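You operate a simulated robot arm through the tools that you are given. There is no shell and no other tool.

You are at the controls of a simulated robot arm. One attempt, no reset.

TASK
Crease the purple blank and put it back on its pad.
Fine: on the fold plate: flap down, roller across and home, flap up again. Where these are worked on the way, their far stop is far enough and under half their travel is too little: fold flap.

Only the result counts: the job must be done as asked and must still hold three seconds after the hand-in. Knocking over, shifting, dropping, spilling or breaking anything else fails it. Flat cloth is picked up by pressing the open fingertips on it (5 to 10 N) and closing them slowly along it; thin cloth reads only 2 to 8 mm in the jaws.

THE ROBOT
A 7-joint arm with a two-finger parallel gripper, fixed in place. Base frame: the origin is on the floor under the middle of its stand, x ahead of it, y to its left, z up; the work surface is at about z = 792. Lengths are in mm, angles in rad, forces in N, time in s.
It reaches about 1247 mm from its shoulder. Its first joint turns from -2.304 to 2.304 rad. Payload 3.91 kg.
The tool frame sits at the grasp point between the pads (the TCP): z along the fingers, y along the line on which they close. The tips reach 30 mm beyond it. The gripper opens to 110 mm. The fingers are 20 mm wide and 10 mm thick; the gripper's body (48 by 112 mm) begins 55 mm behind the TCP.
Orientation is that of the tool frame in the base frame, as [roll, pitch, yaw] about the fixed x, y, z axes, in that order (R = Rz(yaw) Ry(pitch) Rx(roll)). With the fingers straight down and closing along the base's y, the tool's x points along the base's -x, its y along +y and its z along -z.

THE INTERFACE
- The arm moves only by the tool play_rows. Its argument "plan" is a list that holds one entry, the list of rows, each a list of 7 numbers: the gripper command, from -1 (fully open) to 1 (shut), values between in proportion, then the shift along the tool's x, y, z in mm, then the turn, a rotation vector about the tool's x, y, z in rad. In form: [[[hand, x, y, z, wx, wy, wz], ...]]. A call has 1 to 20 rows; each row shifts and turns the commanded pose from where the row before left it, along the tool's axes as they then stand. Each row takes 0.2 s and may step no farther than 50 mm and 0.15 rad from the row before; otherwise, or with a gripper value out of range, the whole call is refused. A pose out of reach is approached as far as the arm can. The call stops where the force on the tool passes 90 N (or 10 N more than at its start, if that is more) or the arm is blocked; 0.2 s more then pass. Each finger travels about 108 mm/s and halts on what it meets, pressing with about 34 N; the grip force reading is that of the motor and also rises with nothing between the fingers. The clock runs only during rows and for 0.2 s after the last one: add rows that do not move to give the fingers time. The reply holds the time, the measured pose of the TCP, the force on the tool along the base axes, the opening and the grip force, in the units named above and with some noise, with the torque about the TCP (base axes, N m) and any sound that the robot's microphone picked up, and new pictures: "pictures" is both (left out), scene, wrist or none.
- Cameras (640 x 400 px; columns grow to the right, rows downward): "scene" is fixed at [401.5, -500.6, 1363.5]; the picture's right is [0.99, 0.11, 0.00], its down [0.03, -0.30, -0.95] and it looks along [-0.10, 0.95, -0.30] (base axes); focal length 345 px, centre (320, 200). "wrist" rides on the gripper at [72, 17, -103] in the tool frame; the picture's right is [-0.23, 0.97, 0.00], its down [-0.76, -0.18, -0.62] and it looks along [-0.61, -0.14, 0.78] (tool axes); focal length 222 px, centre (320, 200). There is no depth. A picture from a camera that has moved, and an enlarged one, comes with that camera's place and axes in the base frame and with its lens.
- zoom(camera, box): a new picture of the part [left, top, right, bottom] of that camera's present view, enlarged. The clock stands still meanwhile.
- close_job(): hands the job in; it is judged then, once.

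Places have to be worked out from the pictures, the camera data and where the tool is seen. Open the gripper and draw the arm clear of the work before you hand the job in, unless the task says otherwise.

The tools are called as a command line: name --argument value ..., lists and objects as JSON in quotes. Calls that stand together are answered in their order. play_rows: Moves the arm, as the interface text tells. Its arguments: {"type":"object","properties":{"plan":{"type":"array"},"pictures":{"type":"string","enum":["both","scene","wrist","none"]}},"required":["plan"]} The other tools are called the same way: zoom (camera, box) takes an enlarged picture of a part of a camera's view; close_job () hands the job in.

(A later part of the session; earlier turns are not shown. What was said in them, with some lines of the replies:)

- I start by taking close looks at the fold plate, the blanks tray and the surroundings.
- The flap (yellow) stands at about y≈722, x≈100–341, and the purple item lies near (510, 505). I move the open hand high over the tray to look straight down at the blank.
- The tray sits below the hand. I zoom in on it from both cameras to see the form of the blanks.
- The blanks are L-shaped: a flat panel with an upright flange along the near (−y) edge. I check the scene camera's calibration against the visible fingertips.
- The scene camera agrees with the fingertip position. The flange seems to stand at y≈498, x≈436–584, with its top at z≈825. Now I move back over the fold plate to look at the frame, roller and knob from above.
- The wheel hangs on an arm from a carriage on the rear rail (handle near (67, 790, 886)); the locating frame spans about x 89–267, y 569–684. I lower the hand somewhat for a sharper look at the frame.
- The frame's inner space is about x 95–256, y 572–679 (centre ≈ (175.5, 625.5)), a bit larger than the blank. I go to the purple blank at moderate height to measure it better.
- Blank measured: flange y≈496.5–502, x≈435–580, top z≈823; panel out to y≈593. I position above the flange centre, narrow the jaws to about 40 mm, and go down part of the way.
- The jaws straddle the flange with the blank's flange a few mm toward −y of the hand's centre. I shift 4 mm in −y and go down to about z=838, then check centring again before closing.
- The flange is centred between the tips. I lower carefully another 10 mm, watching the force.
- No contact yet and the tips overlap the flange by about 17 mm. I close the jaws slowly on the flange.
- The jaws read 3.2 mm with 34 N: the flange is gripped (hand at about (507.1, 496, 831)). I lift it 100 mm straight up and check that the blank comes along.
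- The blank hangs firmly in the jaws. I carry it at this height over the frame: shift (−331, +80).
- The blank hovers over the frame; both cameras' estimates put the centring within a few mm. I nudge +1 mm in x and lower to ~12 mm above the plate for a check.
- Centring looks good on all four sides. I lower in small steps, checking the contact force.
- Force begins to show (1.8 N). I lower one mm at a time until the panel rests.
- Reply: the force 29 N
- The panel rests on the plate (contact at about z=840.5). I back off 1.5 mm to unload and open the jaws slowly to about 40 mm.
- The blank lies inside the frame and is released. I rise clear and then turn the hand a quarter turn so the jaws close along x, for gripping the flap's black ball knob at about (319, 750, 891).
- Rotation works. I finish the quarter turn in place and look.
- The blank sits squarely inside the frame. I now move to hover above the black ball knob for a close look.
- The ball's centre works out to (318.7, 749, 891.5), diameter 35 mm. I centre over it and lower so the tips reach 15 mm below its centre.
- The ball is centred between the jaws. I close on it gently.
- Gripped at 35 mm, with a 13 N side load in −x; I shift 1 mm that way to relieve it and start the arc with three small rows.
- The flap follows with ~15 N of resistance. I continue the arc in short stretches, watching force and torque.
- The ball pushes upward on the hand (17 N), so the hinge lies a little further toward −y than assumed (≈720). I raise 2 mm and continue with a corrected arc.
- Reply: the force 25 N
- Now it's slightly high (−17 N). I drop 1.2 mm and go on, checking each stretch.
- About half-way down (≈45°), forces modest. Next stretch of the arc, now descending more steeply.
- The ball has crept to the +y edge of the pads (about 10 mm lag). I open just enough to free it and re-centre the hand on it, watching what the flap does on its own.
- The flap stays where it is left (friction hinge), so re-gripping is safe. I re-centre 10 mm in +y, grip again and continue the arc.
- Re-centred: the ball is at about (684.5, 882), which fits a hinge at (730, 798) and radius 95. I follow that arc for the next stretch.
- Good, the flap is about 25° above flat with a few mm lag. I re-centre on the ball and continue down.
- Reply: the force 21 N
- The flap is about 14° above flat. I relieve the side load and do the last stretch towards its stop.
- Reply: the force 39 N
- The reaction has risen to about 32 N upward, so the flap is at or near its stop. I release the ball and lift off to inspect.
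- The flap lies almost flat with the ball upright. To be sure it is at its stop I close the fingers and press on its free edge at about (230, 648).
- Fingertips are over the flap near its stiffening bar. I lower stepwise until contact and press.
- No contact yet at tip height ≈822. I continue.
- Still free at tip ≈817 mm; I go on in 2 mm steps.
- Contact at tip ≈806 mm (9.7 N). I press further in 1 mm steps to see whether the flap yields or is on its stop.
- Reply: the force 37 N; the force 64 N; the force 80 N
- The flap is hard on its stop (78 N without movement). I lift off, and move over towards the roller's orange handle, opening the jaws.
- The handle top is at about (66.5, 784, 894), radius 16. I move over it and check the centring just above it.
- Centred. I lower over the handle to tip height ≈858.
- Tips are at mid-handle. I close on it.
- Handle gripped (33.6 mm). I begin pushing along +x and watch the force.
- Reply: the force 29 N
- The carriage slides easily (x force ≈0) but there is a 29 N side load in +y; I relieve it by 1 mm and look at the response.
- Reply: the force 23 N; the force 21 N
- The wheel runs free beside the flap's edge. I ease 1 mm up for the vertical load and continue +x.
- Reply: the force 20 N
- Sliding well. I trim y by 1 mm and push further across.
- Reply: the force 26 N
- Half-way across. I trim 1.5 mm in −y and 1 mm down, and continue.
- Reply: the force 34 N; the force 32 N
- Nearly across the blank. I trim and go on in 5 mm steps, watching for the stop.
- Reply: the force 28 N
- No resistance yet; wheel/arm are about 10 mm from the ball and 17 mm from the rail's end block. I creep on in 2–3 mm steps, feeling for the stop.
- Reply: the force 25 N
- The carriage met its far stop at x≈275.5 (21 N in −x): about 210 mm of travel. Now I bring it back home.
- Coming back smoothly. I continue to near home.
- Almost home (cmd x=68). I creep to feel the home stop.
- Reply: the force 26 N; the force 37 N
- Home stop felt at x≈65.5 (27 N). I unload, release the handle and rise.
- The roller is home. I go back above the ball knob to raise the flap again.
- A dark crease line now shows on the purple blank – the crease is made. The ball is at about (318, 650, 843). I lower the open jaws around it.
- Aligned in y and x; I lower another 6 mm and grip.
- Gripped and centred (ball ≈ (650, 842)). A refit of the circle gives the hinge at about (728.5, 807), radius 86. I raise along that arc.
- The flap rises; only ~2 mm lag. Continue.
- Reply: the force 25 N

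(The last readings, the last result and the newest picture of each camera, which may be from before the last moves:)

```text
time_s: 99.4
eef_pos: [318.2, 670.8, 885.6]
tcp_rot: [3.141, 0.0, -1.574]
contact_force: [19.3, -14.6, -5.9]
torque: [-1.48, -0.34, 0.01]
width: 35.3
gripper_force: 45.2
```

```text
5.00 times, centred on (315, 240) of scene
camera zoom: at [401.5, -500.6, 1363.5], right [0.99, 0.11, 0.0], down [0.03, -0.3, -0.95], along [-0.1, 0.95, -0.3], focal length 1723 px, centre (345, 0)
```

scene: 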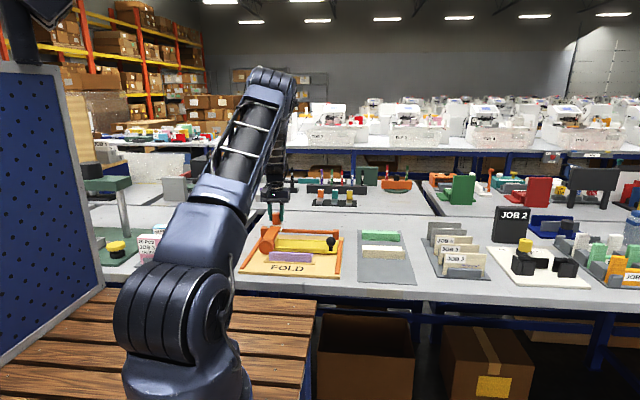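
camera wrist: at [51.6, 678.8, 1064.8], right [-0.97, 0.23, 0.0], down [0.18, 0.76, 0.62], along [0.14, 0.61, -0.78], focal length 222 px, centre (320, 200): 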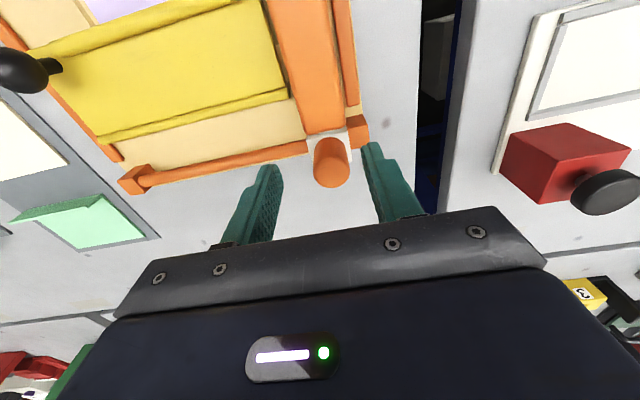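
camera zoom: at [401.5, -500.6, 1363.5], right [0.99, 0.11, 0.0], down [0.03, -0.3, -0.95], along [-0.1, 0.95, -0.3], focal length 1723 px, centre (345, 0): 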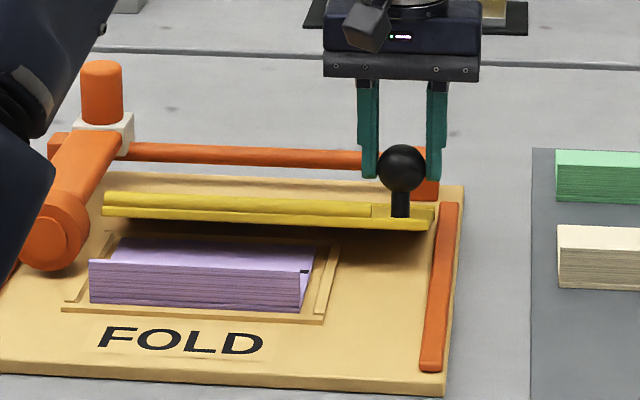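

Lag has grown to ~5 mm; I re-centre on the ball and continue the arc.

play_rows --plan '[[[0.5, 0, 0, 0, 0, 0, 0], [0.25, 0, 0, 0, 0, 0, 0], [0.25, 3.6, -0.5, 3.2, 0, 0, 0], [0.25, 0, 0, 0, 0, 0, 0], [0.4, 0, 0, 0, 0, 0, 0], [0.5, 0, 0, 0, 0, 0, 0], [1, 0, 0, 0, 0, 0, 0], [1, -3.26, 0, -3.09, 0, 0, 0], [1, -3.41, 0, -2.91, 0, 0, 0], [1, -3.57, 0, -2.72, 0, 0, 0], [1, -3.7, 0, -2.53, 0, 0, 0], [1, 0, 0, 0, 0, 0, 0]]]' --pictures "none"

zoom --camera "wrist" --box '[180, 0, 480, 230]'

zoom --camera "scene" --box '[260, 200, 370, 280]'

```text
time_s: 102.0
eef_pos: [318.0, 680.4, 893.7]
tcp_rot: [-3.141, 0.0, -1.571]
contact_force: [3.8, -17.8, -2.9]
torque: [-1.56, -0.07, 0.01]
width: 35.1
gripper_force: 44.2
```

```text
1.74 times, centred on (330, 115) of wrist
camera zoom: at [301.7, 609.1, 997.0], right [-0.97, 0.23, 0.0], down [0.18, 0.76, 0.62], along [0.14, 0.61, -0.78], focal length 386 px, centre (303, 348)
```

zoom: 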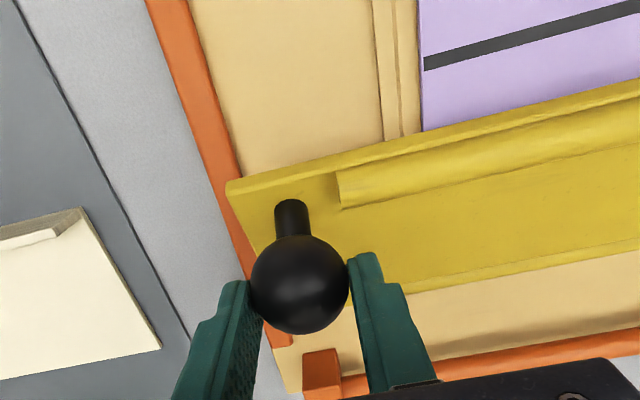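

```text
5.00 times, centred on (315, 240) of scene
camera zoom: at [401.5, -500.6, 1363.5], right [0.99, 0.11, 0.0], down [0.03, -0.3, -0.95], along [-0.1, 0.95, -0.3], focal length 1723 px, centre (345, 0)
```

zoom: 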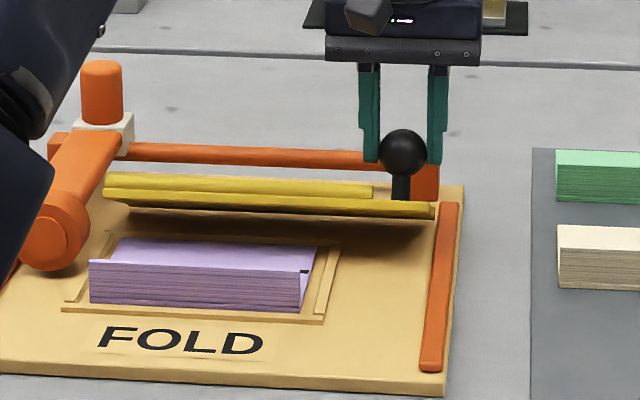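

play_rows --plan '[[[0.5, 0, 0, 0, 0, 0, 0], [0.25, 0, 0, 0, 0, 0, 0], [0.25, 4.5, 0, 3.1, 0, 0, 0], [0.25, 0, 0, 0, 0, 0, 0], [0.4, 0, 0, 0, 0, 0, 0], [0.5, 0, 0, 0, 0, 0, 0], [1, 0, 0, 0, 0, 0, 0], [1, -3.57, 0, -2.72, 0, 0, 0], [1, -3.7, 0, -2.53, 0, 0, 0], [1, -3.83, 0, -2.34, 0, 0, 0], [1, -3.95, 0, -2.14, 0, 0, 0], [1, -4.05, 0, -1.92, 0, 0, 0], [1, 0, 0, 0, 0, 0, 0]]]' --pictures "none"

zoom --camera "wrist" --box '[180, 0, 480, 230]'

zoom --camera "scene" --box '[260, 200, 370, 280]'

```text
time_s: 104.8
eef_pos: [316.9, 696.3, 902.1]
tcp_rot: [-3.141, -0.001, -1.57]
contact_force: [1.1, -13.5, -4.1]
torque: [-1.41, 0.01, -0.02]
width: 35.3
gripper_force: 45.0
```

```text
1.74 times, centred on (330, 115) of wrist
camera zoom: at [301.7, 624.0, 1004.9], right [-0.97, 0.23, 0.0], down [0.18, 0.76, 0.62], along [0.14, 0.61, -0.78], focal length 386 px, centre (303, 348)
```

zoom: 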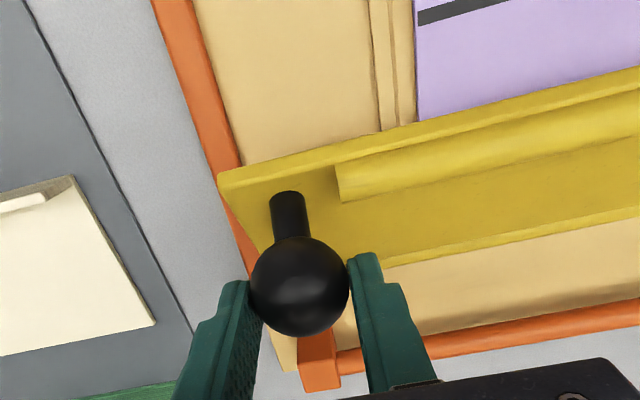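

```text
5.00 times, centred on (315, 240) of scene
camera zoom: at [401.5, -500.6, 1363.5], right [0.99, 0.11, 0.0], down [0.03, -0.3, -0.95], along [-0.1, 0.95, -0.3], focal length 1723 px, centre (345, 0)
```

zoom: 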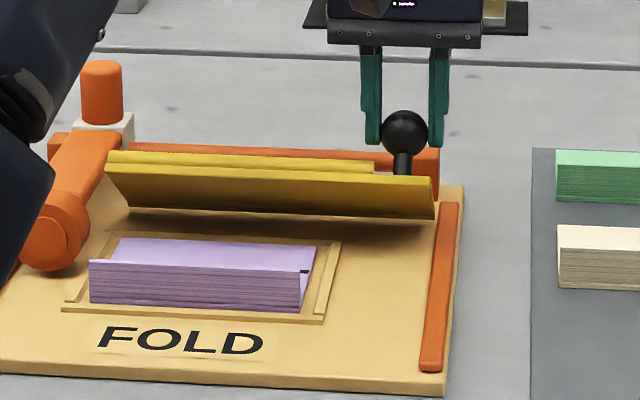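

play_rows --plan '[[[0.5, 0, 0, 0, 0, 0, 0], [0.25, 0, 0, 0, 0, 0, 0], [0.25, 4.6, 0, 2, 0, 0, 0], [0.25, 0, 0, 0, 0, 0, 0], [0.4, 0, 0, 0, 0, 0, 0], [0.5, 0, 0, 0, 0, 0, 0], [1, 0, 0, 0, 0, 0, 0], [1, -4.05, 0, -1.92, 0, 0, 0], [1, -4.15, 0, -1.71, 0, 0, 0], [1, -4.23, 0, -1.49, 0, 0, 0], [1, -4.3, 0, -1.27, 0, 0, 0], [1, -4.37, 0, -1.04, 0, 0, 0], [1, 0, 0, 0, 0, 0, 0]]]' --pictures "none"

zoom --camera "wrist" --box '[180, 0, 480, 230]'

zoom --camera "scene" --box '[260, 200, 370, 280]'

```text
time_s: 107.6
eef_pos: [317.2, 712.1, 906.5]
tcp_rot: [-3.142, 0.0, -1.574]
contact_force: [10.5, -13.4, -11.3]
torque: [-1.42, -0.18, -0.02]
width: 35.1
gripper_force: 45.2
```

```text
1.74 times, centred on (330, 115) of wrist
camera zoom: at [301.6, 640.8, 1010.3], right [-0.97, 0.23, 0.0], down [0.18, 0.76, 0.62], along [0.14, 0.61, -0.78], focal length 386 px, centre (303, 348)
```

zoom: 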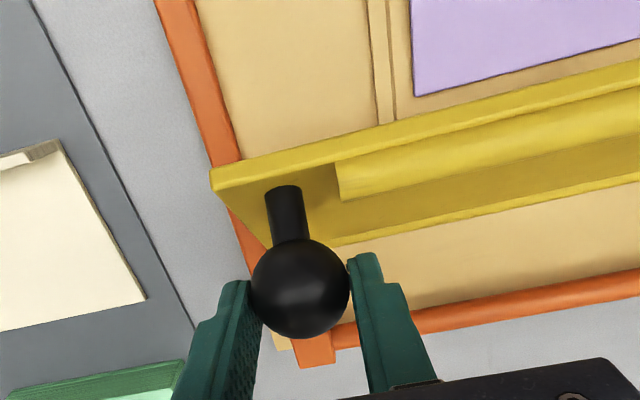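

```text
5.00 times, centred on (315, 240) of scene
camera zoom: at [401.5, -500.6, 1363.5], right [0.99, 0.11, 0.0], down [0.03, -0.3, -0.95], along [-0.1, 0.95, -0.3], focal length 1723 px, centre (345, 0)
```

zoom: 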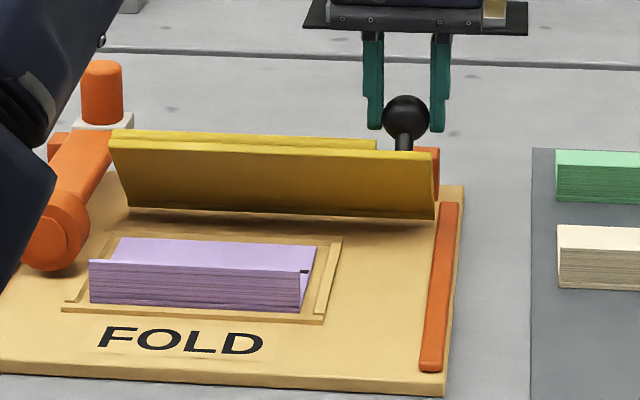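

play_rows --plan '[[[0.5, 0, 0, 0, 0, 0, 0], [0.25, 0, 0, 0, 0, 0, 0], [0.25, 4.2, -0.3, 1.5, 0, 0, 0], [0.25, 0, 0, 0, 0, 0, 0], [0.4, 0, 0, 0, 0, 0, 0], [0.5, 0, 0, 0, 0, 0, 0], [1, 0, 0, 0, 0, 0, 0], [1, -4.37, 0, -1.04, 0, 0, 0], [1, -4.41, 0, -0.81, 0, 0, 0], [1, -4.45, 0, -0.58, 0, 0, 0], [1, -4.47, 0, -0.34, 0, 0, 0], [1, -4.49, 0, -0.11, 0, 0, 0], [1, 0, 0, 0, 0, 0, 0]]]' --pictures "none"

zoom --camera "wrist" --box '[180, 0, 480, 230]'

zoom --camera "scene" --box '[260, 200, 370, 280]'

```text
time_s: 110.4
eef_pos: [318.1, 730.6, 909.2]
tcp_rot: [-3.141, 0.001, -1.57]
contact_force: [-4.2, -15.8, -9.5]
torque: [-1.47, 0.03, 0.02]
width: 35.2
gripper_force: 45.7
```

```text
1.74 times, centred on (330, 115) of wrist
camera zoom: at [301.8, 659.3, 1012.4], right [-0.97, 0.23, 0.0], down [0.18, 0.76, 0.62], along [0.14, 0.61, -0.78], focal length 386 px, centre (303, 348)
```

zoom: 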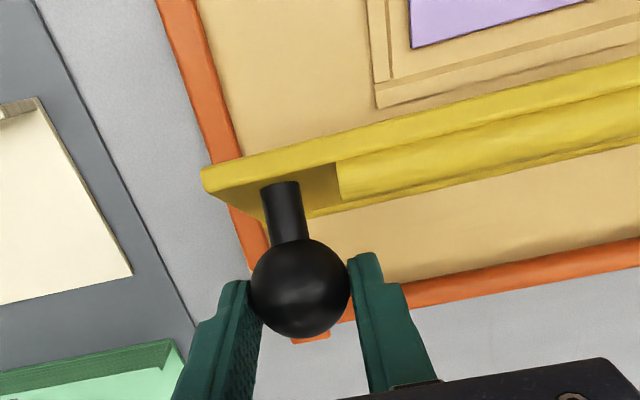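

```text
5.00 times, centred on (315, 240) of scene
camera zoom: at [401.5, -500.6, 1363.5], right [0.99, 0.11, 0.0], down [0.03, -0.3, -0.95], along [-0.1, 0.95, -0.3], focal length 1723 px, centre (345, 0)
```

zoom: 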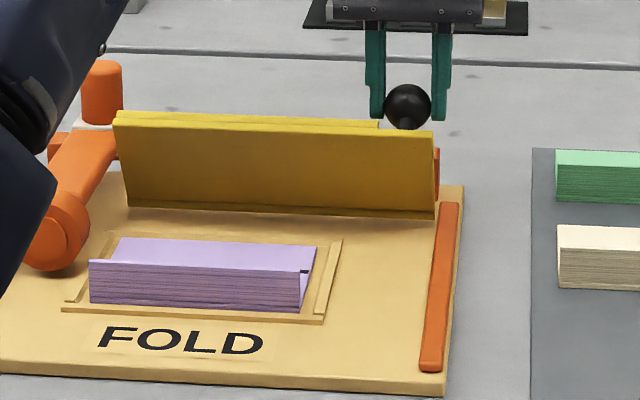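

Flap about 80 % raised. Re-centre and go on to the open stop.

play_rows --plan '[[[0.5, 0, 0, 0, 0, 0, 0], [0.25, 0, 0, 0, 0, 0, 0], [0.25, 4.2, 0, 1.5, 0, 0, 0], [0.25, 0, 0, 0, 0, 0, 0], [0.4, 0, 0, 0, 0, 0, 0], [0.5, 0, 0, 0, 0, 0, 0], [1, 0, 0, 0, 0, 0, 0], [1, -4.49, 0, -0.11, 0, 0, 0], [1, -4.48, 0, 0.13, 0, 0, 0], [1, -4.48, 0, 0.36, 0, 0, 0], [1, -4.45, 0, 0.59, 0, 0, 0], [1, -4.4, 0, 0.7, 0, 0, 0], [1, 0, 0, 0, 0, 0, 0]]]' --pictures "none"

zoom --camera "wrist" --box '[180, 0, 480, 230]'

zoom --camera "scene" --box '[260, 200, 370, 280]'

```text
time_s: 113.2
eef_pos: [318.2, 749.2, 904.8]
tcp_rot: [3.141, 0.0, -1.573]
contact_force: [6.7, -13.2, 2.7]
torque: [-1.39, -0.16, 0.01]
width: 35.2
gripper_force: 45.1
```

```text
1.74 times, centred on (330, 115) of wrist
camera zoom: at [301.6, 676.0, 1008.8], right [-0.97, 0.23, 0.0], down [0.18, 0.76, 0.62], along [0.14, 0.61, -0.78], focal length 386 px, centre (303, 348)
```

zoom: 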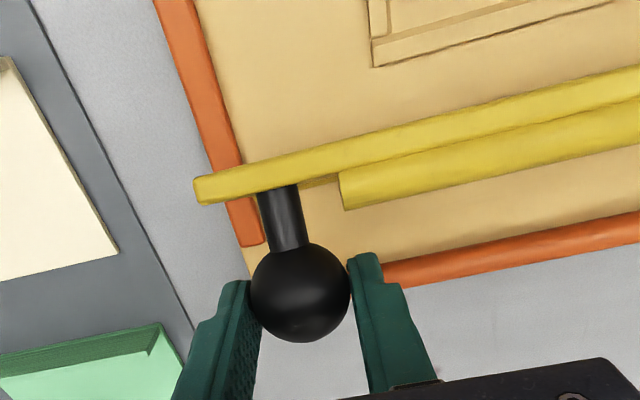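

```text
5.00 times, centred on (315, 240) of scene
camera zoom: at [401.5, -500.6, 1363.5], right [0.99, 0.11, 0.0], down [0.03, -0.3, -0.95], along [-0.1, 0.95, -0.3], focal length 1723 px, centre (345, 0)
```

zoom: 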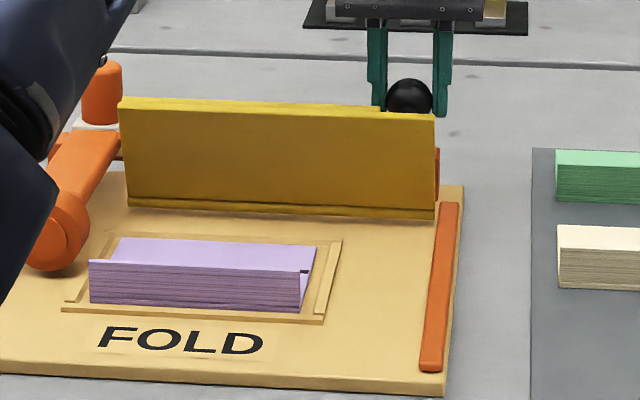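

Nearly upright. I push on a few mm to feel the open stop.

play_rows --plan '[[[1, -3, 0, 0.5, 0, 0, 0], [1, -3, 0, 0.6, 0, 0, 0], [1, 0, 0, 0, 0, 0, 0]]]' --pictures "none"

zoom --camera "wrist" --box '[180, 0, 480, 230]'

zoom --camera "scene" --box '[260, 200, 370, 280]'

```text
time_s: 114.0
eef_pos: [319.4, 755.0, 905.2]
tcp_rot: [3.141, -0.001, -1.572]
contact_force: [6.3, -16.8, -7.6]
torque: [-1.47, -0.13, 0.05]
width: 35.2
gripper_force: 45.1
```

```text
1.74 times, centred on (330, 115) of wrist
camera zoom: at [301.7, 682.4, 1007.6], right [-0.97, 0.23, 0.0], down [0.18, 0.76, 0.62], along [0.14, 0.61, -0.78], focal length 386 px, centre (303, 348)
```

zoom: 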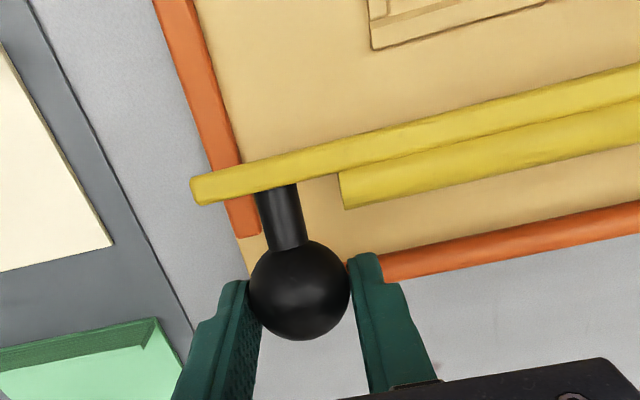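

```text
5.00 times, centred on (315, 240) of scene
camera zoom: at [401.5, -500.6, 1363.5], right [0.99, 0.11, 0.0], down [0.03, -0.3, -0.95], along [-0.1, 0.95, -0.3], focal length 1723 px, centre (345, 0)
```

zoom: 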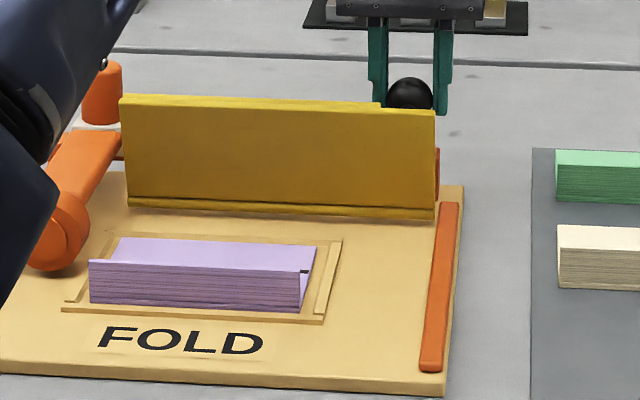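

Position matches the original upright picture to within ~1 mm. I pull 4 mm more to see if it still yields or slips at a stop.

play_rows --plan '[[[1, -2, 0, 0.5, 0, 0, 0], [1, -2, 0, 0.5, 0, 0, 0], [1, 0, 0, 0, 0, 0, 0]]]' --pictures "none"

zoom --camera "wrist" --box '[180, 0, 480, 230]'

zoom --camera "scene" --box '[260, 200, 370, 280]'

```text
time_s: 114.8
eef_pos: [318.2, 757.5, 904.2]
tcp_rot: [-3.141, 0.0, -1.57]
contact_force: [7.0, -39.8, 2.7]
torque: [-0.82, -0.12, 0.05]
width: 35.4
gripper_force: 45.2
```

```text
1.74 times, centred on (330, 115) of wrist
camera zoom: at [301.7, 686.0, 1007.3], right [-0.97, 0.23, 0.0], down [0.18, 0.76, 0.62], along [0.14, 0.61, -0.78], focal length 386 px, centre (303, 348)
```

zoom: 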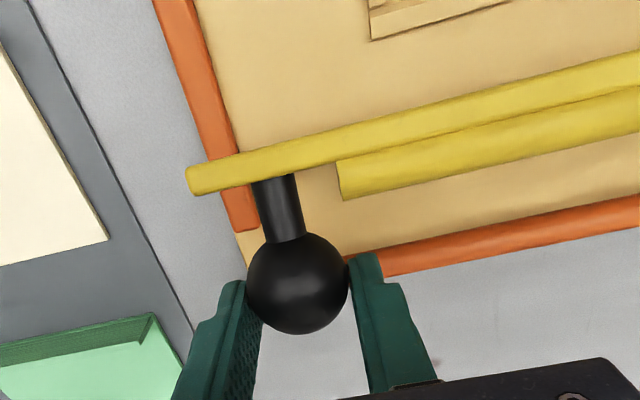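

```text
5.00 times, centred on (315, 240) of scene
camera zoom: at [401.5, -500.6, 1363.5], right [0.99, 0.11, 0.0], down [0.03, -0.3, -0.95], along [-0.1, 0.95, -0.3], focal length 1723 px, centre (345, 0)
```

zoom: 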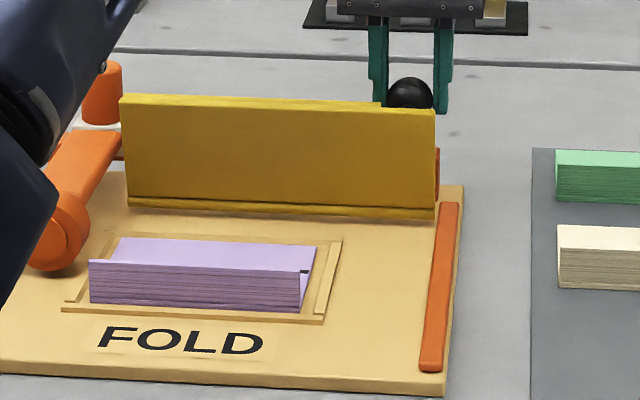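

The force jumped to 40 N with the flap no longer moving – it is on its open stop. I unload, release the ball, and rise clear.

play_rows --plan '[[[1, 2, 0, 0, 0, 0, 0], [1, 0, 0, 0, 0, 0, 0], [0.5, 0, 0, 0, 0, 0, 0], [0.3, 0, 0, 0, 0, 0, 0], [0.1, 0, 0, 0, 0, 0, 0], [0, 0, 0, 0, 0, 0, 0], [0, 0, 0, -20, 0, 0, 0], [0, 0, 0, -30, 0, 0, 0], [0, 0, 0, -30, 0, 0, 0], [0, 0, 0, 0, 0, 0, 0]]]' --pictures "none"

zoom --camera "scene" --box '[230, 190, 350, 280]'

zoom --camera "scene" --box '[240, 170, 400, 270]'

```text
time_s: 117.0
eef_pos: [318.2, 757.6, 982.9]
tcp_rot: [-3.141, 0.001, -1.572]
contact_force: [-0.4, 0.5, 0.0]
torque: [0.02, -0.01, 0.03]
width: 55.3
gripper_force: 0.1
```

```text
4.44 times, centred on (290, 235) of scene
camera zoom: at [401.5, -500.6, 1363.5], right [0.99, 0.11, 0.0], down [0.03, -0.3, -0.95], along [-0.1, 0.95, -0.3], focal length 1532 px, centre (453, 44)
```

zoom: 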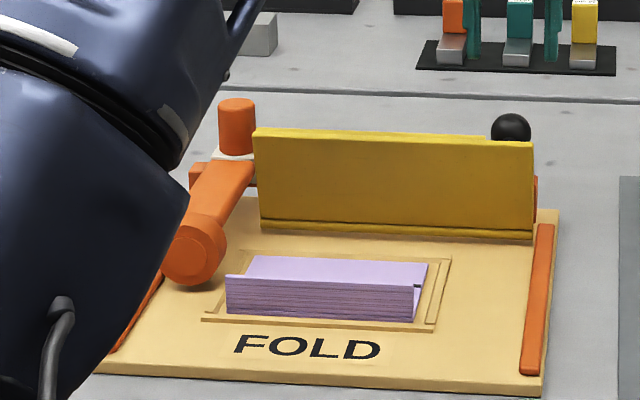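

```text
4.00 times, centred on (320, 220) of scene
camera zoom: at [401.5, -500.6, 1363.5], right [0.99, 0.11, 0.0], down [0.03, -0.3, -0.95], along [-0.1, 0.95, -0.3], focal length 1379 px, centre (320, 120)
```

zoom: 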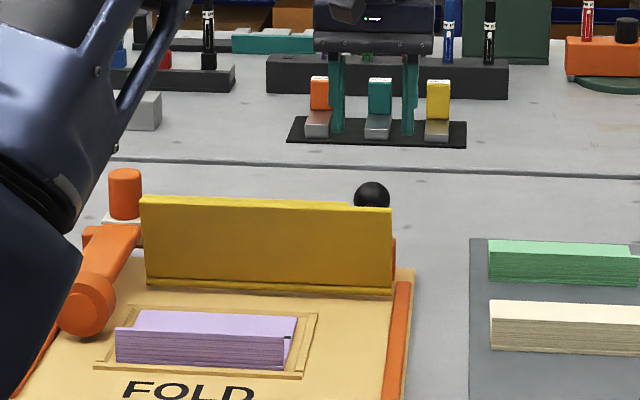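

The plate looks exactly as at the start. I turn the hand back a quarter turn so that the jaws close along y again.

play_rows --plan '[[[0, 0, 0, 0, 0, 0, 0.1428], [0, 0, 0, 0, 0, 0, 0.1428], [0, 0, 0, 0, 0, 0, 0.1428], [0, 0, 0, 0, 0, 0, 0.1428], [0, 0, 0, 0, 0, 0, 0.1428], [0, 0, 0, 0, 0, 0, 0.1428], [0, 0, 0, 0, 0, 0, 0.1428], [0, 0, 0, 0, 0, 0, 0.1428], [0, 0, 0, 0, 0, 0, 0.1428], [0, 0, 0, 0, 0, 0, 0.1428], [0, 0, 0, 0, 0, 0, 0.1428], [0, 0, 0, 0, 0, 0, 0]]]' --pictures "none"

```text
time_s: 119.6
eef_pos: [317.7, 756.5, 983.7]
tcp_rot: [3.14, -0.002, 3.139]
contact_force: [-0.3, -0.3, 0.2]
torque: [-0.01, 0.03, 0.01]
width: 55.0
gripper_force: 0.1
```

Now I move over the blank's flange at about (176.5, 576) and look.

play_rows --plan '[[[0.27, 28.4, -36.2, 0, 0, 0, 0], [0.27, 28.4, -36.2, 0, 0, 0, 0], [0.27, 28.4, -36.2, 0, 0, 0, 0], [0.27, 28.4, -36.2, 0, 0, 0, 0], [0.27, 28.4, -36.1, 0, 0, 0, 0], [0.27, 0, 0, 30, 0, 0, 0], [0.27, 0, 0, 30, 0, 0, 0], [0.27, 0, 0, 0, 0, 0, 0]]]' --pictures "none"

zoom --camera "wrist" --box '[220, 0, 460, 210]'

zoom --camera "scene" --box '[240, 215, 340, 285]'

```text
time_s: 121.4
eef_pos: [176.1, 574.8, 923.9]
tcp_rot: [3.142, -0.001, -3.141]
contact_force: [0.1, 0.2, -0.3]
torque: [0.02, 0.0, 0.01]
width: 40.0
gripper_force: 0.0
```

```text
1.90 times, centred on (340, 105) of wrist
camera zoom: at [104.6, 592.7, 1026.5], right [0.23, 0.97, 0.0], down [0.76, -0.18, 0.62], along [0.61, -0.14, -0.78], focal length 423 px, centre (282, 381)
```

zoom: 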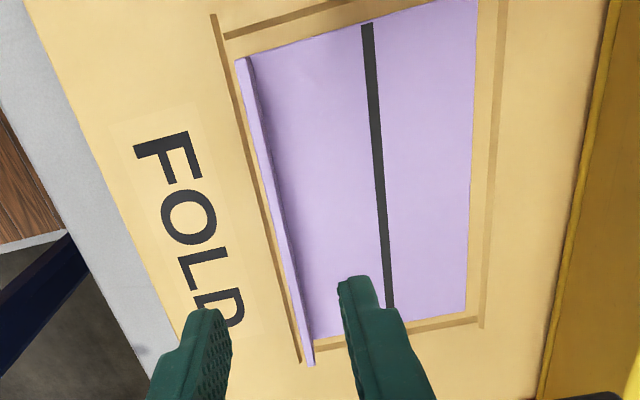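

```text
5.71 times, centred on (290, 250) of scene
camera zoom: at [401.5, -500.6, 1363.5], right [0.99, 0.11, 0.0], down [0.03, -0.3, -0.95], along [-0.1, 0.95, -0.3], focal length 1970 px, centre (491, -86)
```

zoom: 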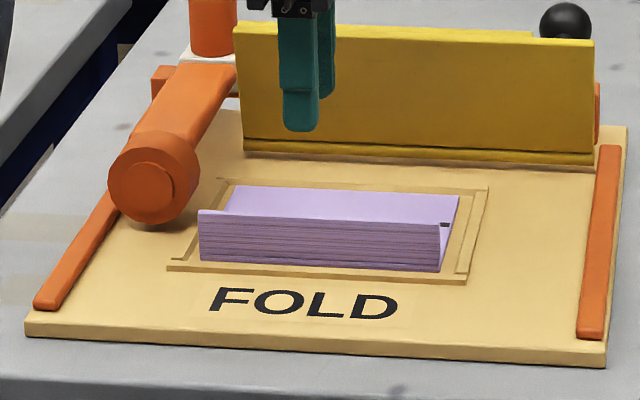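

The crease runs the full length and the blank hasn't moved. I lower to the same grip pose as before.

play_rows --plan '[[[0.27, -0.6, 0, 25, 0, 0, 0], [0.27, 0, 0, 25, 0, 0, 0], [0.27, 0, 0, 18, 0, 0, 0], [0.27, 0, 0, 10, 0, 0, 0], [0.27, 0, 0, 5, 0, 0, 0], [0.27, 0, 0, 0, 0, 0, 0]]]' --pictures "none"

zoom --camera "wrist" --box '[220, 0, 460, 210]'

zoom --camera "scene" --box '[240, 215, 340, 285]'

```text
time_s: 122.8
eef_pos: [177.2, 576.3, 841.1]
tcp_rot: [-3.141, 0.002, -3.141]
contact_force: [1.2, -0.1, -0.9]
torque: [0.02, 0.02, 0.04]
width: 40.0
gripper_force: 0.0
```

```text
1.90 times, centred on (340, 105) of wrist
camera zoom: at [105.1, 593.4, 943.6], right [0.23, 0.97, 0.0], down [0.76, -0.18, 0.62], along [0.61, -0.14, -0.78], focal length 423 px, centre (282, 381)
```

zoom: 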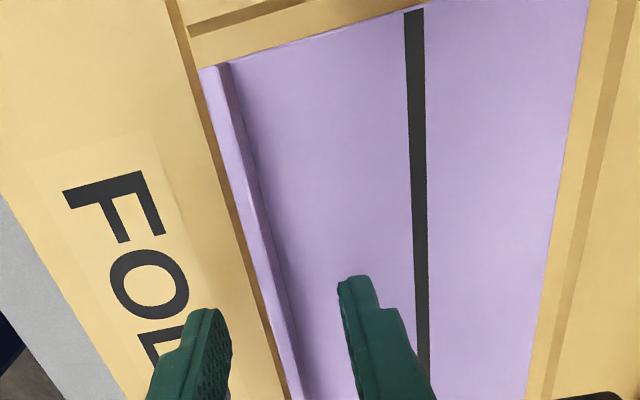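

```text
5.71 times, centred on (290, 250) of scene
camera zoom: at [401.5, -500.6, 1363.5], right [0.99, 0.11, 0.0], down [0.03, -0.3, -0.95], along [-0.1, 0.95, -0.3], focal length 1970 px, centre (491, -86)
```

zoom: 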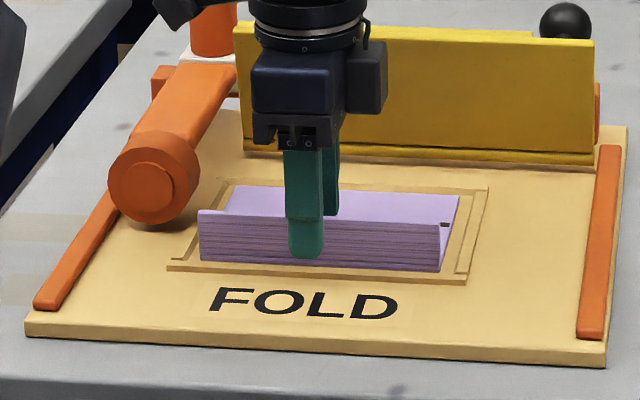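

Same view as at release. I close slowly on the flange.

play_rows --plan '[[[0.35, 0, 0, 0, 0, 0, 0], [0.42, 0, 0, 0, 0, 0, 0], [0.5, 0, 0, 0, 0, 0, 0], [0.56, 0, 0, 0, 0, 0, 0], [0.63, 0, 0, 0, 0, 0, 0], [0.7, 0, 0, 0, 0, 0, 0], [0.76, 0, 0, 0, 0, 0, 0], [0.82, 0, 0, 0, 0, 0, 0], [0.87, 0, 0, 0, 0, 0, 0], [0.92, 0, 0, 0, 0, 0, 0], [0.96, 0, 0, 0, 0, 0, 0], [1, 0, 0, 0, 0, 0, 0], [1, 0, 0, 0, 0, 0, 0], [1, 0, 0, 0, 0, 0, 0]]]' --pictures "none"

play_rows --plan '[[[1, 0, 0, -5, 0, 0, 0], [1, 0, 0, -10, 0, 0, 0], [1, 0, 0, -20, 0, 0, 0], [1, 0, 0, -25, 0, 0, 0], [1, 0, 0, -30, 0, 0, 0], [1, 0, 0, 0, 0, 0, 0]]]'

```text
time_s: 125.8
eef_pos: [177.2, 576.2, 841.0]
tcp_rot: [-3.141, -0.001, -3.141]
contact_force: [0.8, 0.0, -0.4]
torque: [-0.03, -0.02, 0.0]
width: 3.4
gripper_force: 34.2
```

```text
time_s: 127.2
eef_pos: [178.2, 575.1, 931.8]
tcp_rot: [3.141, 0.0, 3.141]
contact_force: [0.3, 0.1, -0.3]
torque: [-0.02, 0.02, -0.02]
width: 3.8
gripper_force: 34.1
camera wrist: at [105.4, 593.1, 1034.4], right [0.23, 0.97, 0.0], down [0.76, -0.18, 0.62], along [0.61, -0.14, -0.78], focal length 222 px, centre (320, 200)
```

scene: 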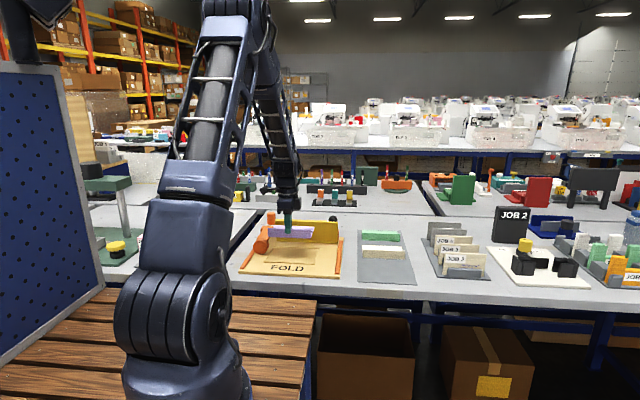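
wrist: 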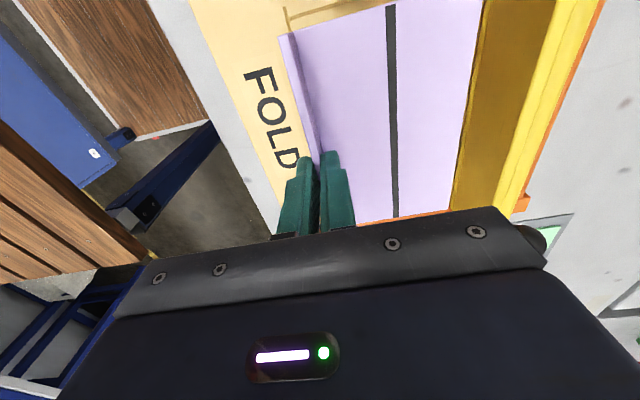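

The creased blank is in hand. I carry it back to above its place on the tray (hand to (507.1, 497.3)).

play_rows --plan '[[[1, -15, -3, 0, 0, 0, 0], [1, -30, -7, 0, 0, 0, 0], [1, -35, -8.5, 0, 0, 0, 0], [1, -35, -8.5, 0, 0, 0, 0], [1, -35, -8.5, 0, 0, 0, 0], [1, -35, -8.5, 0, 0, 0, 0], [1, -35, -8.5, 0, 0, 0, 0], [1, -35, -8.5, 0, 0, 0, 0], [1, -35, -8.5, 0, 0, 0, 0], [1, -25, -6, 0, 0, 0, 0], [1, -15, -3.2, 0, 0, 0, 0], [1, 0, 0, 0, 0, 0, 0]]]'

zoom --camera "wrist" --box '[220, 0, 460, 210]'

zoom --camera "scene" --box '[340, 210, 440, 300]'

```text
time_s: 129.8
eef_pos: [507.0, 498.3, 929.5]
tcp_rot: [3.141, 0.0, -3.141]
contact_force: [0.2, 0.1, -0.9]
torque: [-0.03, 0.01, -0.02]
width: 3.6
gripper_force: 33.5
camera wrist: at [434.5, 515.3, 1033.6], right [0.23, 0.97, 0.0], down [0.76, -0.18, 0.62], along [0.61, -0.14, -0.78], focal length 222 px, centre (320, 200)
```

scene: 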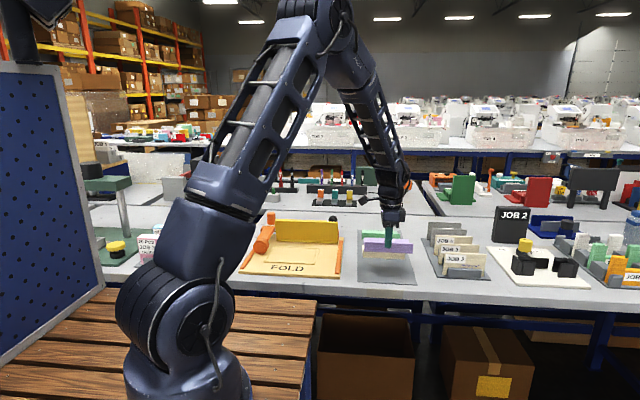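
wrist: 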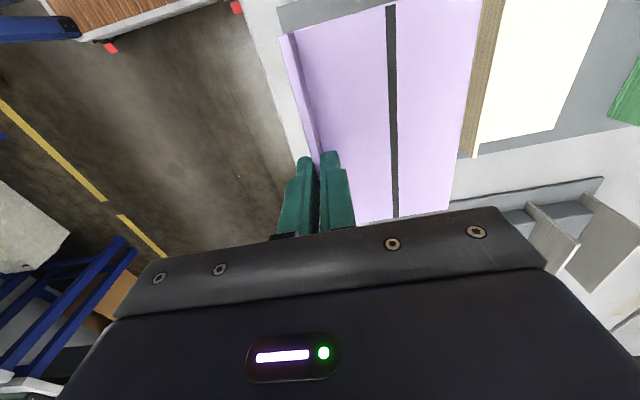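

```text
1.90 times, centred on (340, 105) of wrist
camera zoom: at [434.5, 515.3, 1033.6], right [0.23, 0.97, 0.0], down [0.76, -0.18, 0.62], along [0.61, -0.14, -0.78], focal length 423 px, centre (282, 381)
```

zoom: 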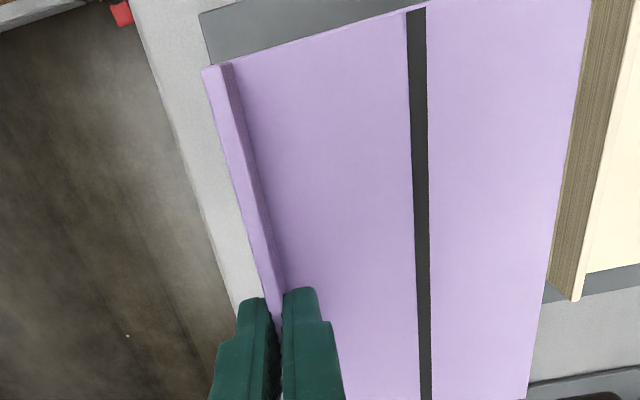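

```text
4.44 times, centred on (390, 255) of scene
camera zoom: at [401.5, -500.6, 1363.5], right [0.99, 0.11, 0.0], down [0.03, -0.3, -0.95], along [-0.1, 0.95, -0.3], focal length 1532 px, centre (9, -44)
```

zoom: 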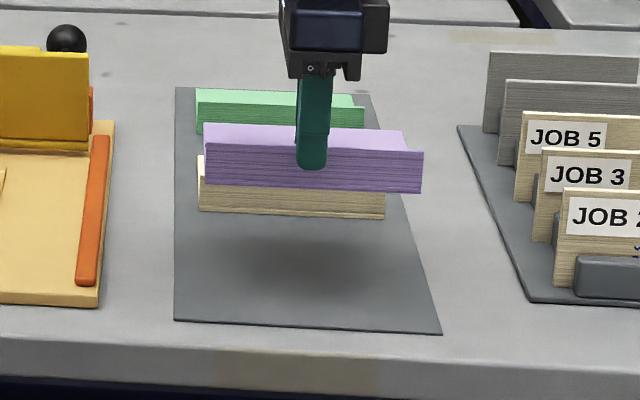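

In place above the tray. I lower to a few mm above it.

play_rows --plan '[[[1, 0, 0, 20, 0, 0, 0], [1, 0, 0, 25, 0, 0, 0], [1, 0, 0, 25, 0, 0, 0], [1, 0, 0, 14, 0, 0, 0], [1, 0, 0, 8, 0, 0, 0], [1, 0, 0, 0, 0, 0, 0]]]' --pictures "none"

play_rows --plan '[[[1, 0, 0, 2, 0, 0, 0], [1, 0, 0, 1, 0, 0, 0], [1, 0, 0, 0, 0, 0, 0]]]' --pictures "none"

zoom --camera "scene" --box '[350, 235, 430, 300]'

zoom --camera "wrist" --box '[220, 50, 440, 230]'

```text
time_s: 131.2
eef_pos: [506.3, 496.6, 837.5]
tcp_rot: [-3.141, 0.001, 3.141]
contact_force: [-0.3, 0.1, -0.2]
torque: [-0.01, 0.0, -0.03]
width: 3.7
gripper_force: 34.0
```

```text
time_s: 132.0
eef_pos: [507.7, 496.2, 836.1]
tcp_rot: [3.141, 0.0, -3.141]
contact_force: [0.4, 0.3, -0.1]
torque: [-0.01, 0.0, 0.06]
width: 3.6
gripper_force: 33.8
```

```text
6.15 times, centred on (390, 268) of scene
camera zoom: at [401.5, -500.6, 1363.5], right [0.99, 0.11, 0.0], down [0.03, -0.3, -0.95], along [-0.1, 0.95, -0.3], focal length 2121 px, centre (-111, -215)
```

zoom: 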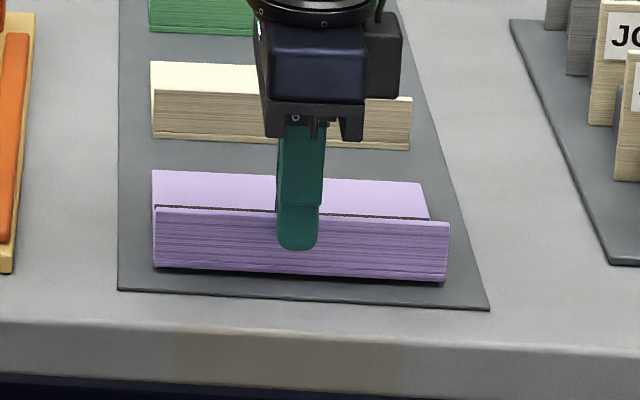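

```text
2.22 times, centred on (330, 140) of wrist
camera zoom: at [434.4, 514.3, 939.0], right [0.23, 0.97, 0.0], down [0.76, -0.18, 0.62], along [0.61, -0.14, -0.78], focal length 494 px, centre (298, 333)
```

zoom: 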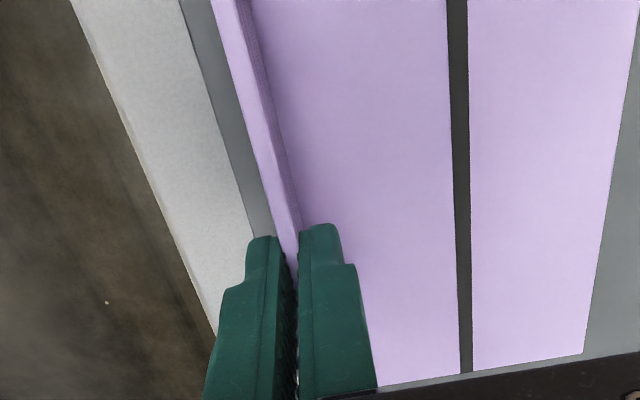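

About 5 mm above the tray. I lower gently to contact.

play_rows --plan '[[[1, 0, 0, 2, 0, 0, 0], [1, 0, 0, 1.5, 0, 0, 0], [1, 0, 0, 0, 0, 0, 0]]]' --pictures "none"

play_rows --plan '[[[1, 0, 0, 1, 0, 0, 0], [1, 0, 0, 0, 0, 0, 0]]]' --pictures "none"

zoom --camera "scene" --box '[350, 235, 430, 300]'

```text
time_s: 132.8
eef_pos: [506.9, 496.2, 832.0]
tcp_rot: [-3.142, -0.001, 3.14]
contact_force: [0.0, -0.5, -0.3]
torque: [-0.01, 0.0, 0.01]
width: 3.4
gripper_force: 33.5
```

```text
time_s: 133.4
eef_pos: [505.4, 497.2, 831.6]
tcp_rot: [-3.14, 0.001, 3.14]
contact_force: [-0.4, -2.0, 7.1]
torque: [-0.05, 0.08, 0.01]
width: 3.6
gripper_force: 34.1
```

```text
6.15 times, centred on (390, 268) of scene
camera zoom: at [401.5, -500.6, 1363.5], right [0.99, 0.11, 0.0], down [0.03, -0.3, -0.95], along [-0.1, 0.95, -0.3], focal length 2121 px, centre (-111, -215)
```

zoom: 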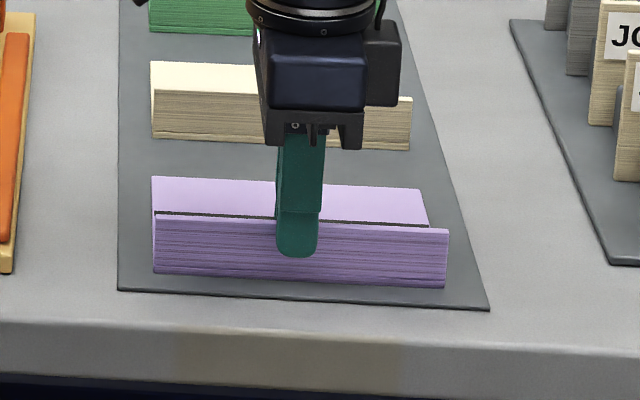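

Touching down (7 N), about 1 mm to the left of the original spot. I lift a hair, shift +1 mm in x, set it down again and open.

play_rows --plan '[[[1, 0, 0, -1, 0, 0, 0], [1, -1, 0, 0, 0, 0, 0], [1, 0, 0, 0.8, 0, 0, 0], [1, 0, 0, 0, 0, 0, 0]]]' --pictures "none"

play_rows --plan '[[[0.96, 0, 0, 0, 0, 0, 0], [0.92, 0, 0, 0, 0, 0, 0], [0.86, 0, 0, 0, 0, 0, 0], [0.78, 0, 0, 0, 0, 0, 0], [0.68, 0, 0, 0, 0, 0, 0], [0.55, 0, 0, 0, 0, 0, 0], [0.4, 0, 0, 0, 0, 0, 0], [0.27, 0, 0, 0, 0, 0, 0], [0.27, 0, 0, 0, 0, 0, 0]]]' --pictures "none"

zoom --camera "scene" --box '[350, 235, 430, 300]'

zoom --camera "wrist" --box '[220, 50, 440, 230]'

```text
time_s: 134.4
eef_pos: [507.5, 497.0, 831.9]
tcp_rot: [3.141, -0.003, 3.141]
contact_force: [-1.4, 0.2, 4.8]
torque: [-0.02, 0.09, 0.02]
width: 3.7
gripper_force: 33.9
```

```text
time_s: 136.4
eef_pos: [506.9, 497.5, 830.5]
tcp_rot: [-3.139, 0.001, 3.141]
contact_force: [-0.4, -0.4, 0.6]
torque: [0.01, -0.01, 0.0]
width: 39.9
gripper_force: 0.0
```

```text
6.15 times, centred on (390, 268) of scene
camera zoom: at [401.5, -500.6, 1363.5], right [0.99, 0.11, 0.0], down [0.03, -0.3, -0.95], along [-0.1, 0.95, -0.3], focal length 2121 px, centre (-111, -215)
```

zoom: 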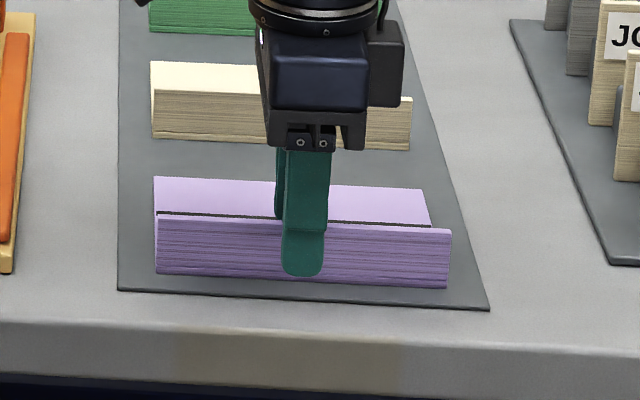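

```text
2.22 times, centred on (330, 140) of wrist
camera zoom: at [435.7, 514.7, 934.4], right [0.23, 0.97, 0.0], down [0.76, -0.18, 0.62], along [0.61, -0.14, -0.78], focal length 494 px, centre (298, 333)
```

zoom: 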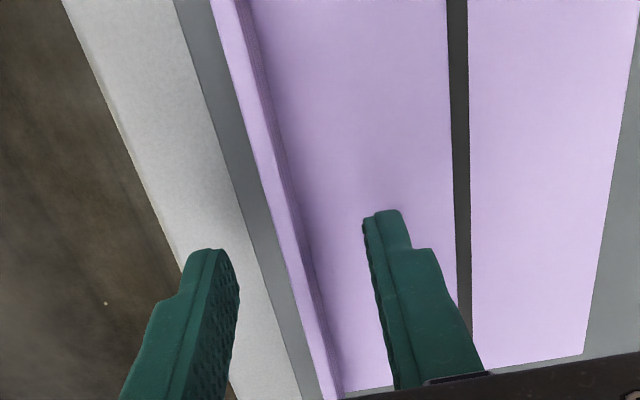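

The blank rests in its original spot, released. I rise straight up and withdraw to a clear, high pose.

play_rows --plan '[[[0.27, 0, 0, -8, 0, 0, 0], [0.27, 0, 0, -15, 0, 0, 0], [0.27, 0, 0, -25, 0, 0, 0], [0.27, 0, 0, -35, 0, 0, 0], [0.27, 0, 0, -40, 0, 0, 0], [-0.5, 0, 0, -40, 0, 0, 0], [-1, 0, 0, -45, 0, 0, 0], [-1, 0, 0, -45, 0, 0, 0], [-1, 30, 0, 0, 0, 0, 0], [-1, 30, 0, 0, 0, 0, 0], [-1, 0, 0, 0, 0, 0, 0]]]'

zoom --camera "scene" --box '[230, 190, 440, 300]'

zoom --camera "wrist" --box '[220, 0, 460, 210]'

```text
time_s: 138.8
eef_pos: [447.3, 495.3, 1082.4]
tcp_rot: [-3.14, -0.001, 3.141]
contact_force: [0.4, 0.1, 0.3]
torque: [-0.01, 0.0, 0.01]
width: 109.8
gripper_force: 0.2
camera wrist: at [376.1, 513.6, 1186.2], right [0.23, 0.97, 0.0], down [0.76, -0.18, 0.62], along [0.61, -0.14, -0.78], focal length 222 px, centre (320, 200)
```

scene: 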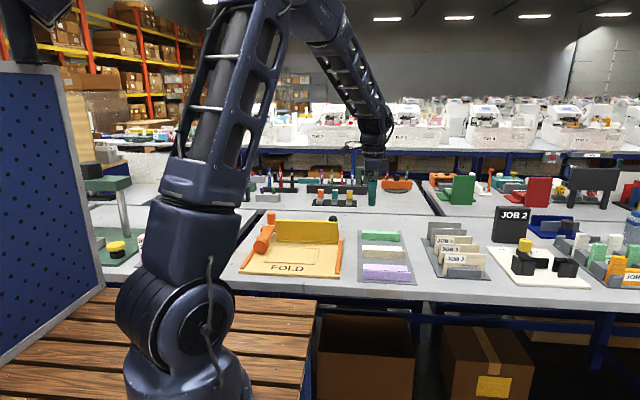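
wrist: 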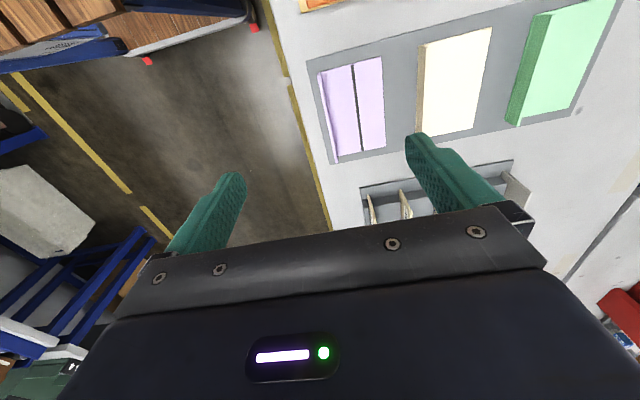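

```text
3.05 times, centred on (335, 245) of scene
camera zoom: at [401.5, -500.6, 1363.5], right [0.99, 0.11, 0.0], down [0.03, -0.3, -0.95], along [-0.1, 0.95, -0.3], focal length 1050 px, centre (274, 63)
```

zoom: 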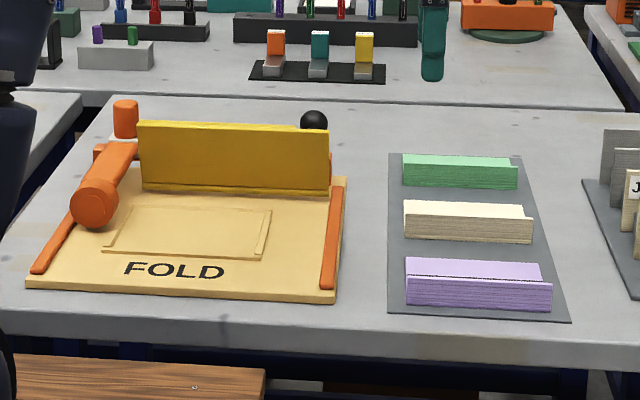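

```text
1.90 times, centred on (340, 105) of wrist
camera zoom: at [376.1, 513.6, 1186.2], right [0.23, 0.97, 0.0], down [0.76, -0.18, 0.62], along [0.61, -0.14, -0.78], focal length 423 px, centre (282, 381)
```

zoom: 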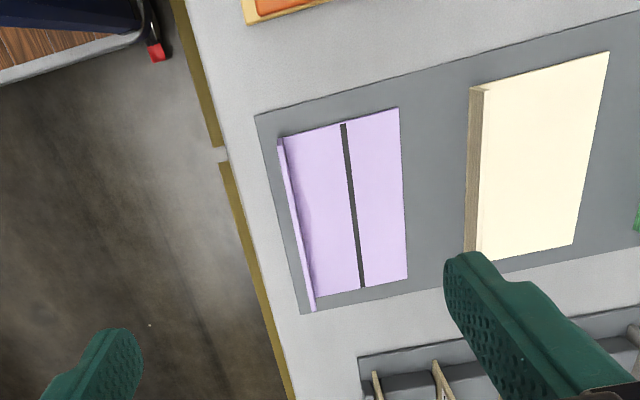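

The purple blank is creased and back in its original place on the tray. The flap is up, the roller is home, and nothing else appears moved. The hand is open and clear, so I hand in the job.

close_job

```text
The job is handed in.
```

The purple blank is creased and back in its original place on the tray, and I have handed the job in. I don't have the judge's result.

- **Flap:** it went down to its stop and did not move under a 78 N press. It was later raised until it met its open stop, and now looks as it did at the start.
- **Roller:** it crossed about 210 mm until it met resistance. That was either its far stop or the arm touching the flap's knob, because the two were nearly in contact. It then came back to its home stop.
- **Crease:** a dark line runs the full length of the blank's panel.
- **Placement:** the blank sits within about 1 mm of where it started. The other blanks and the fold plate look unmoved in the last pictures.

The jaws are open and the arm is clear of the work.
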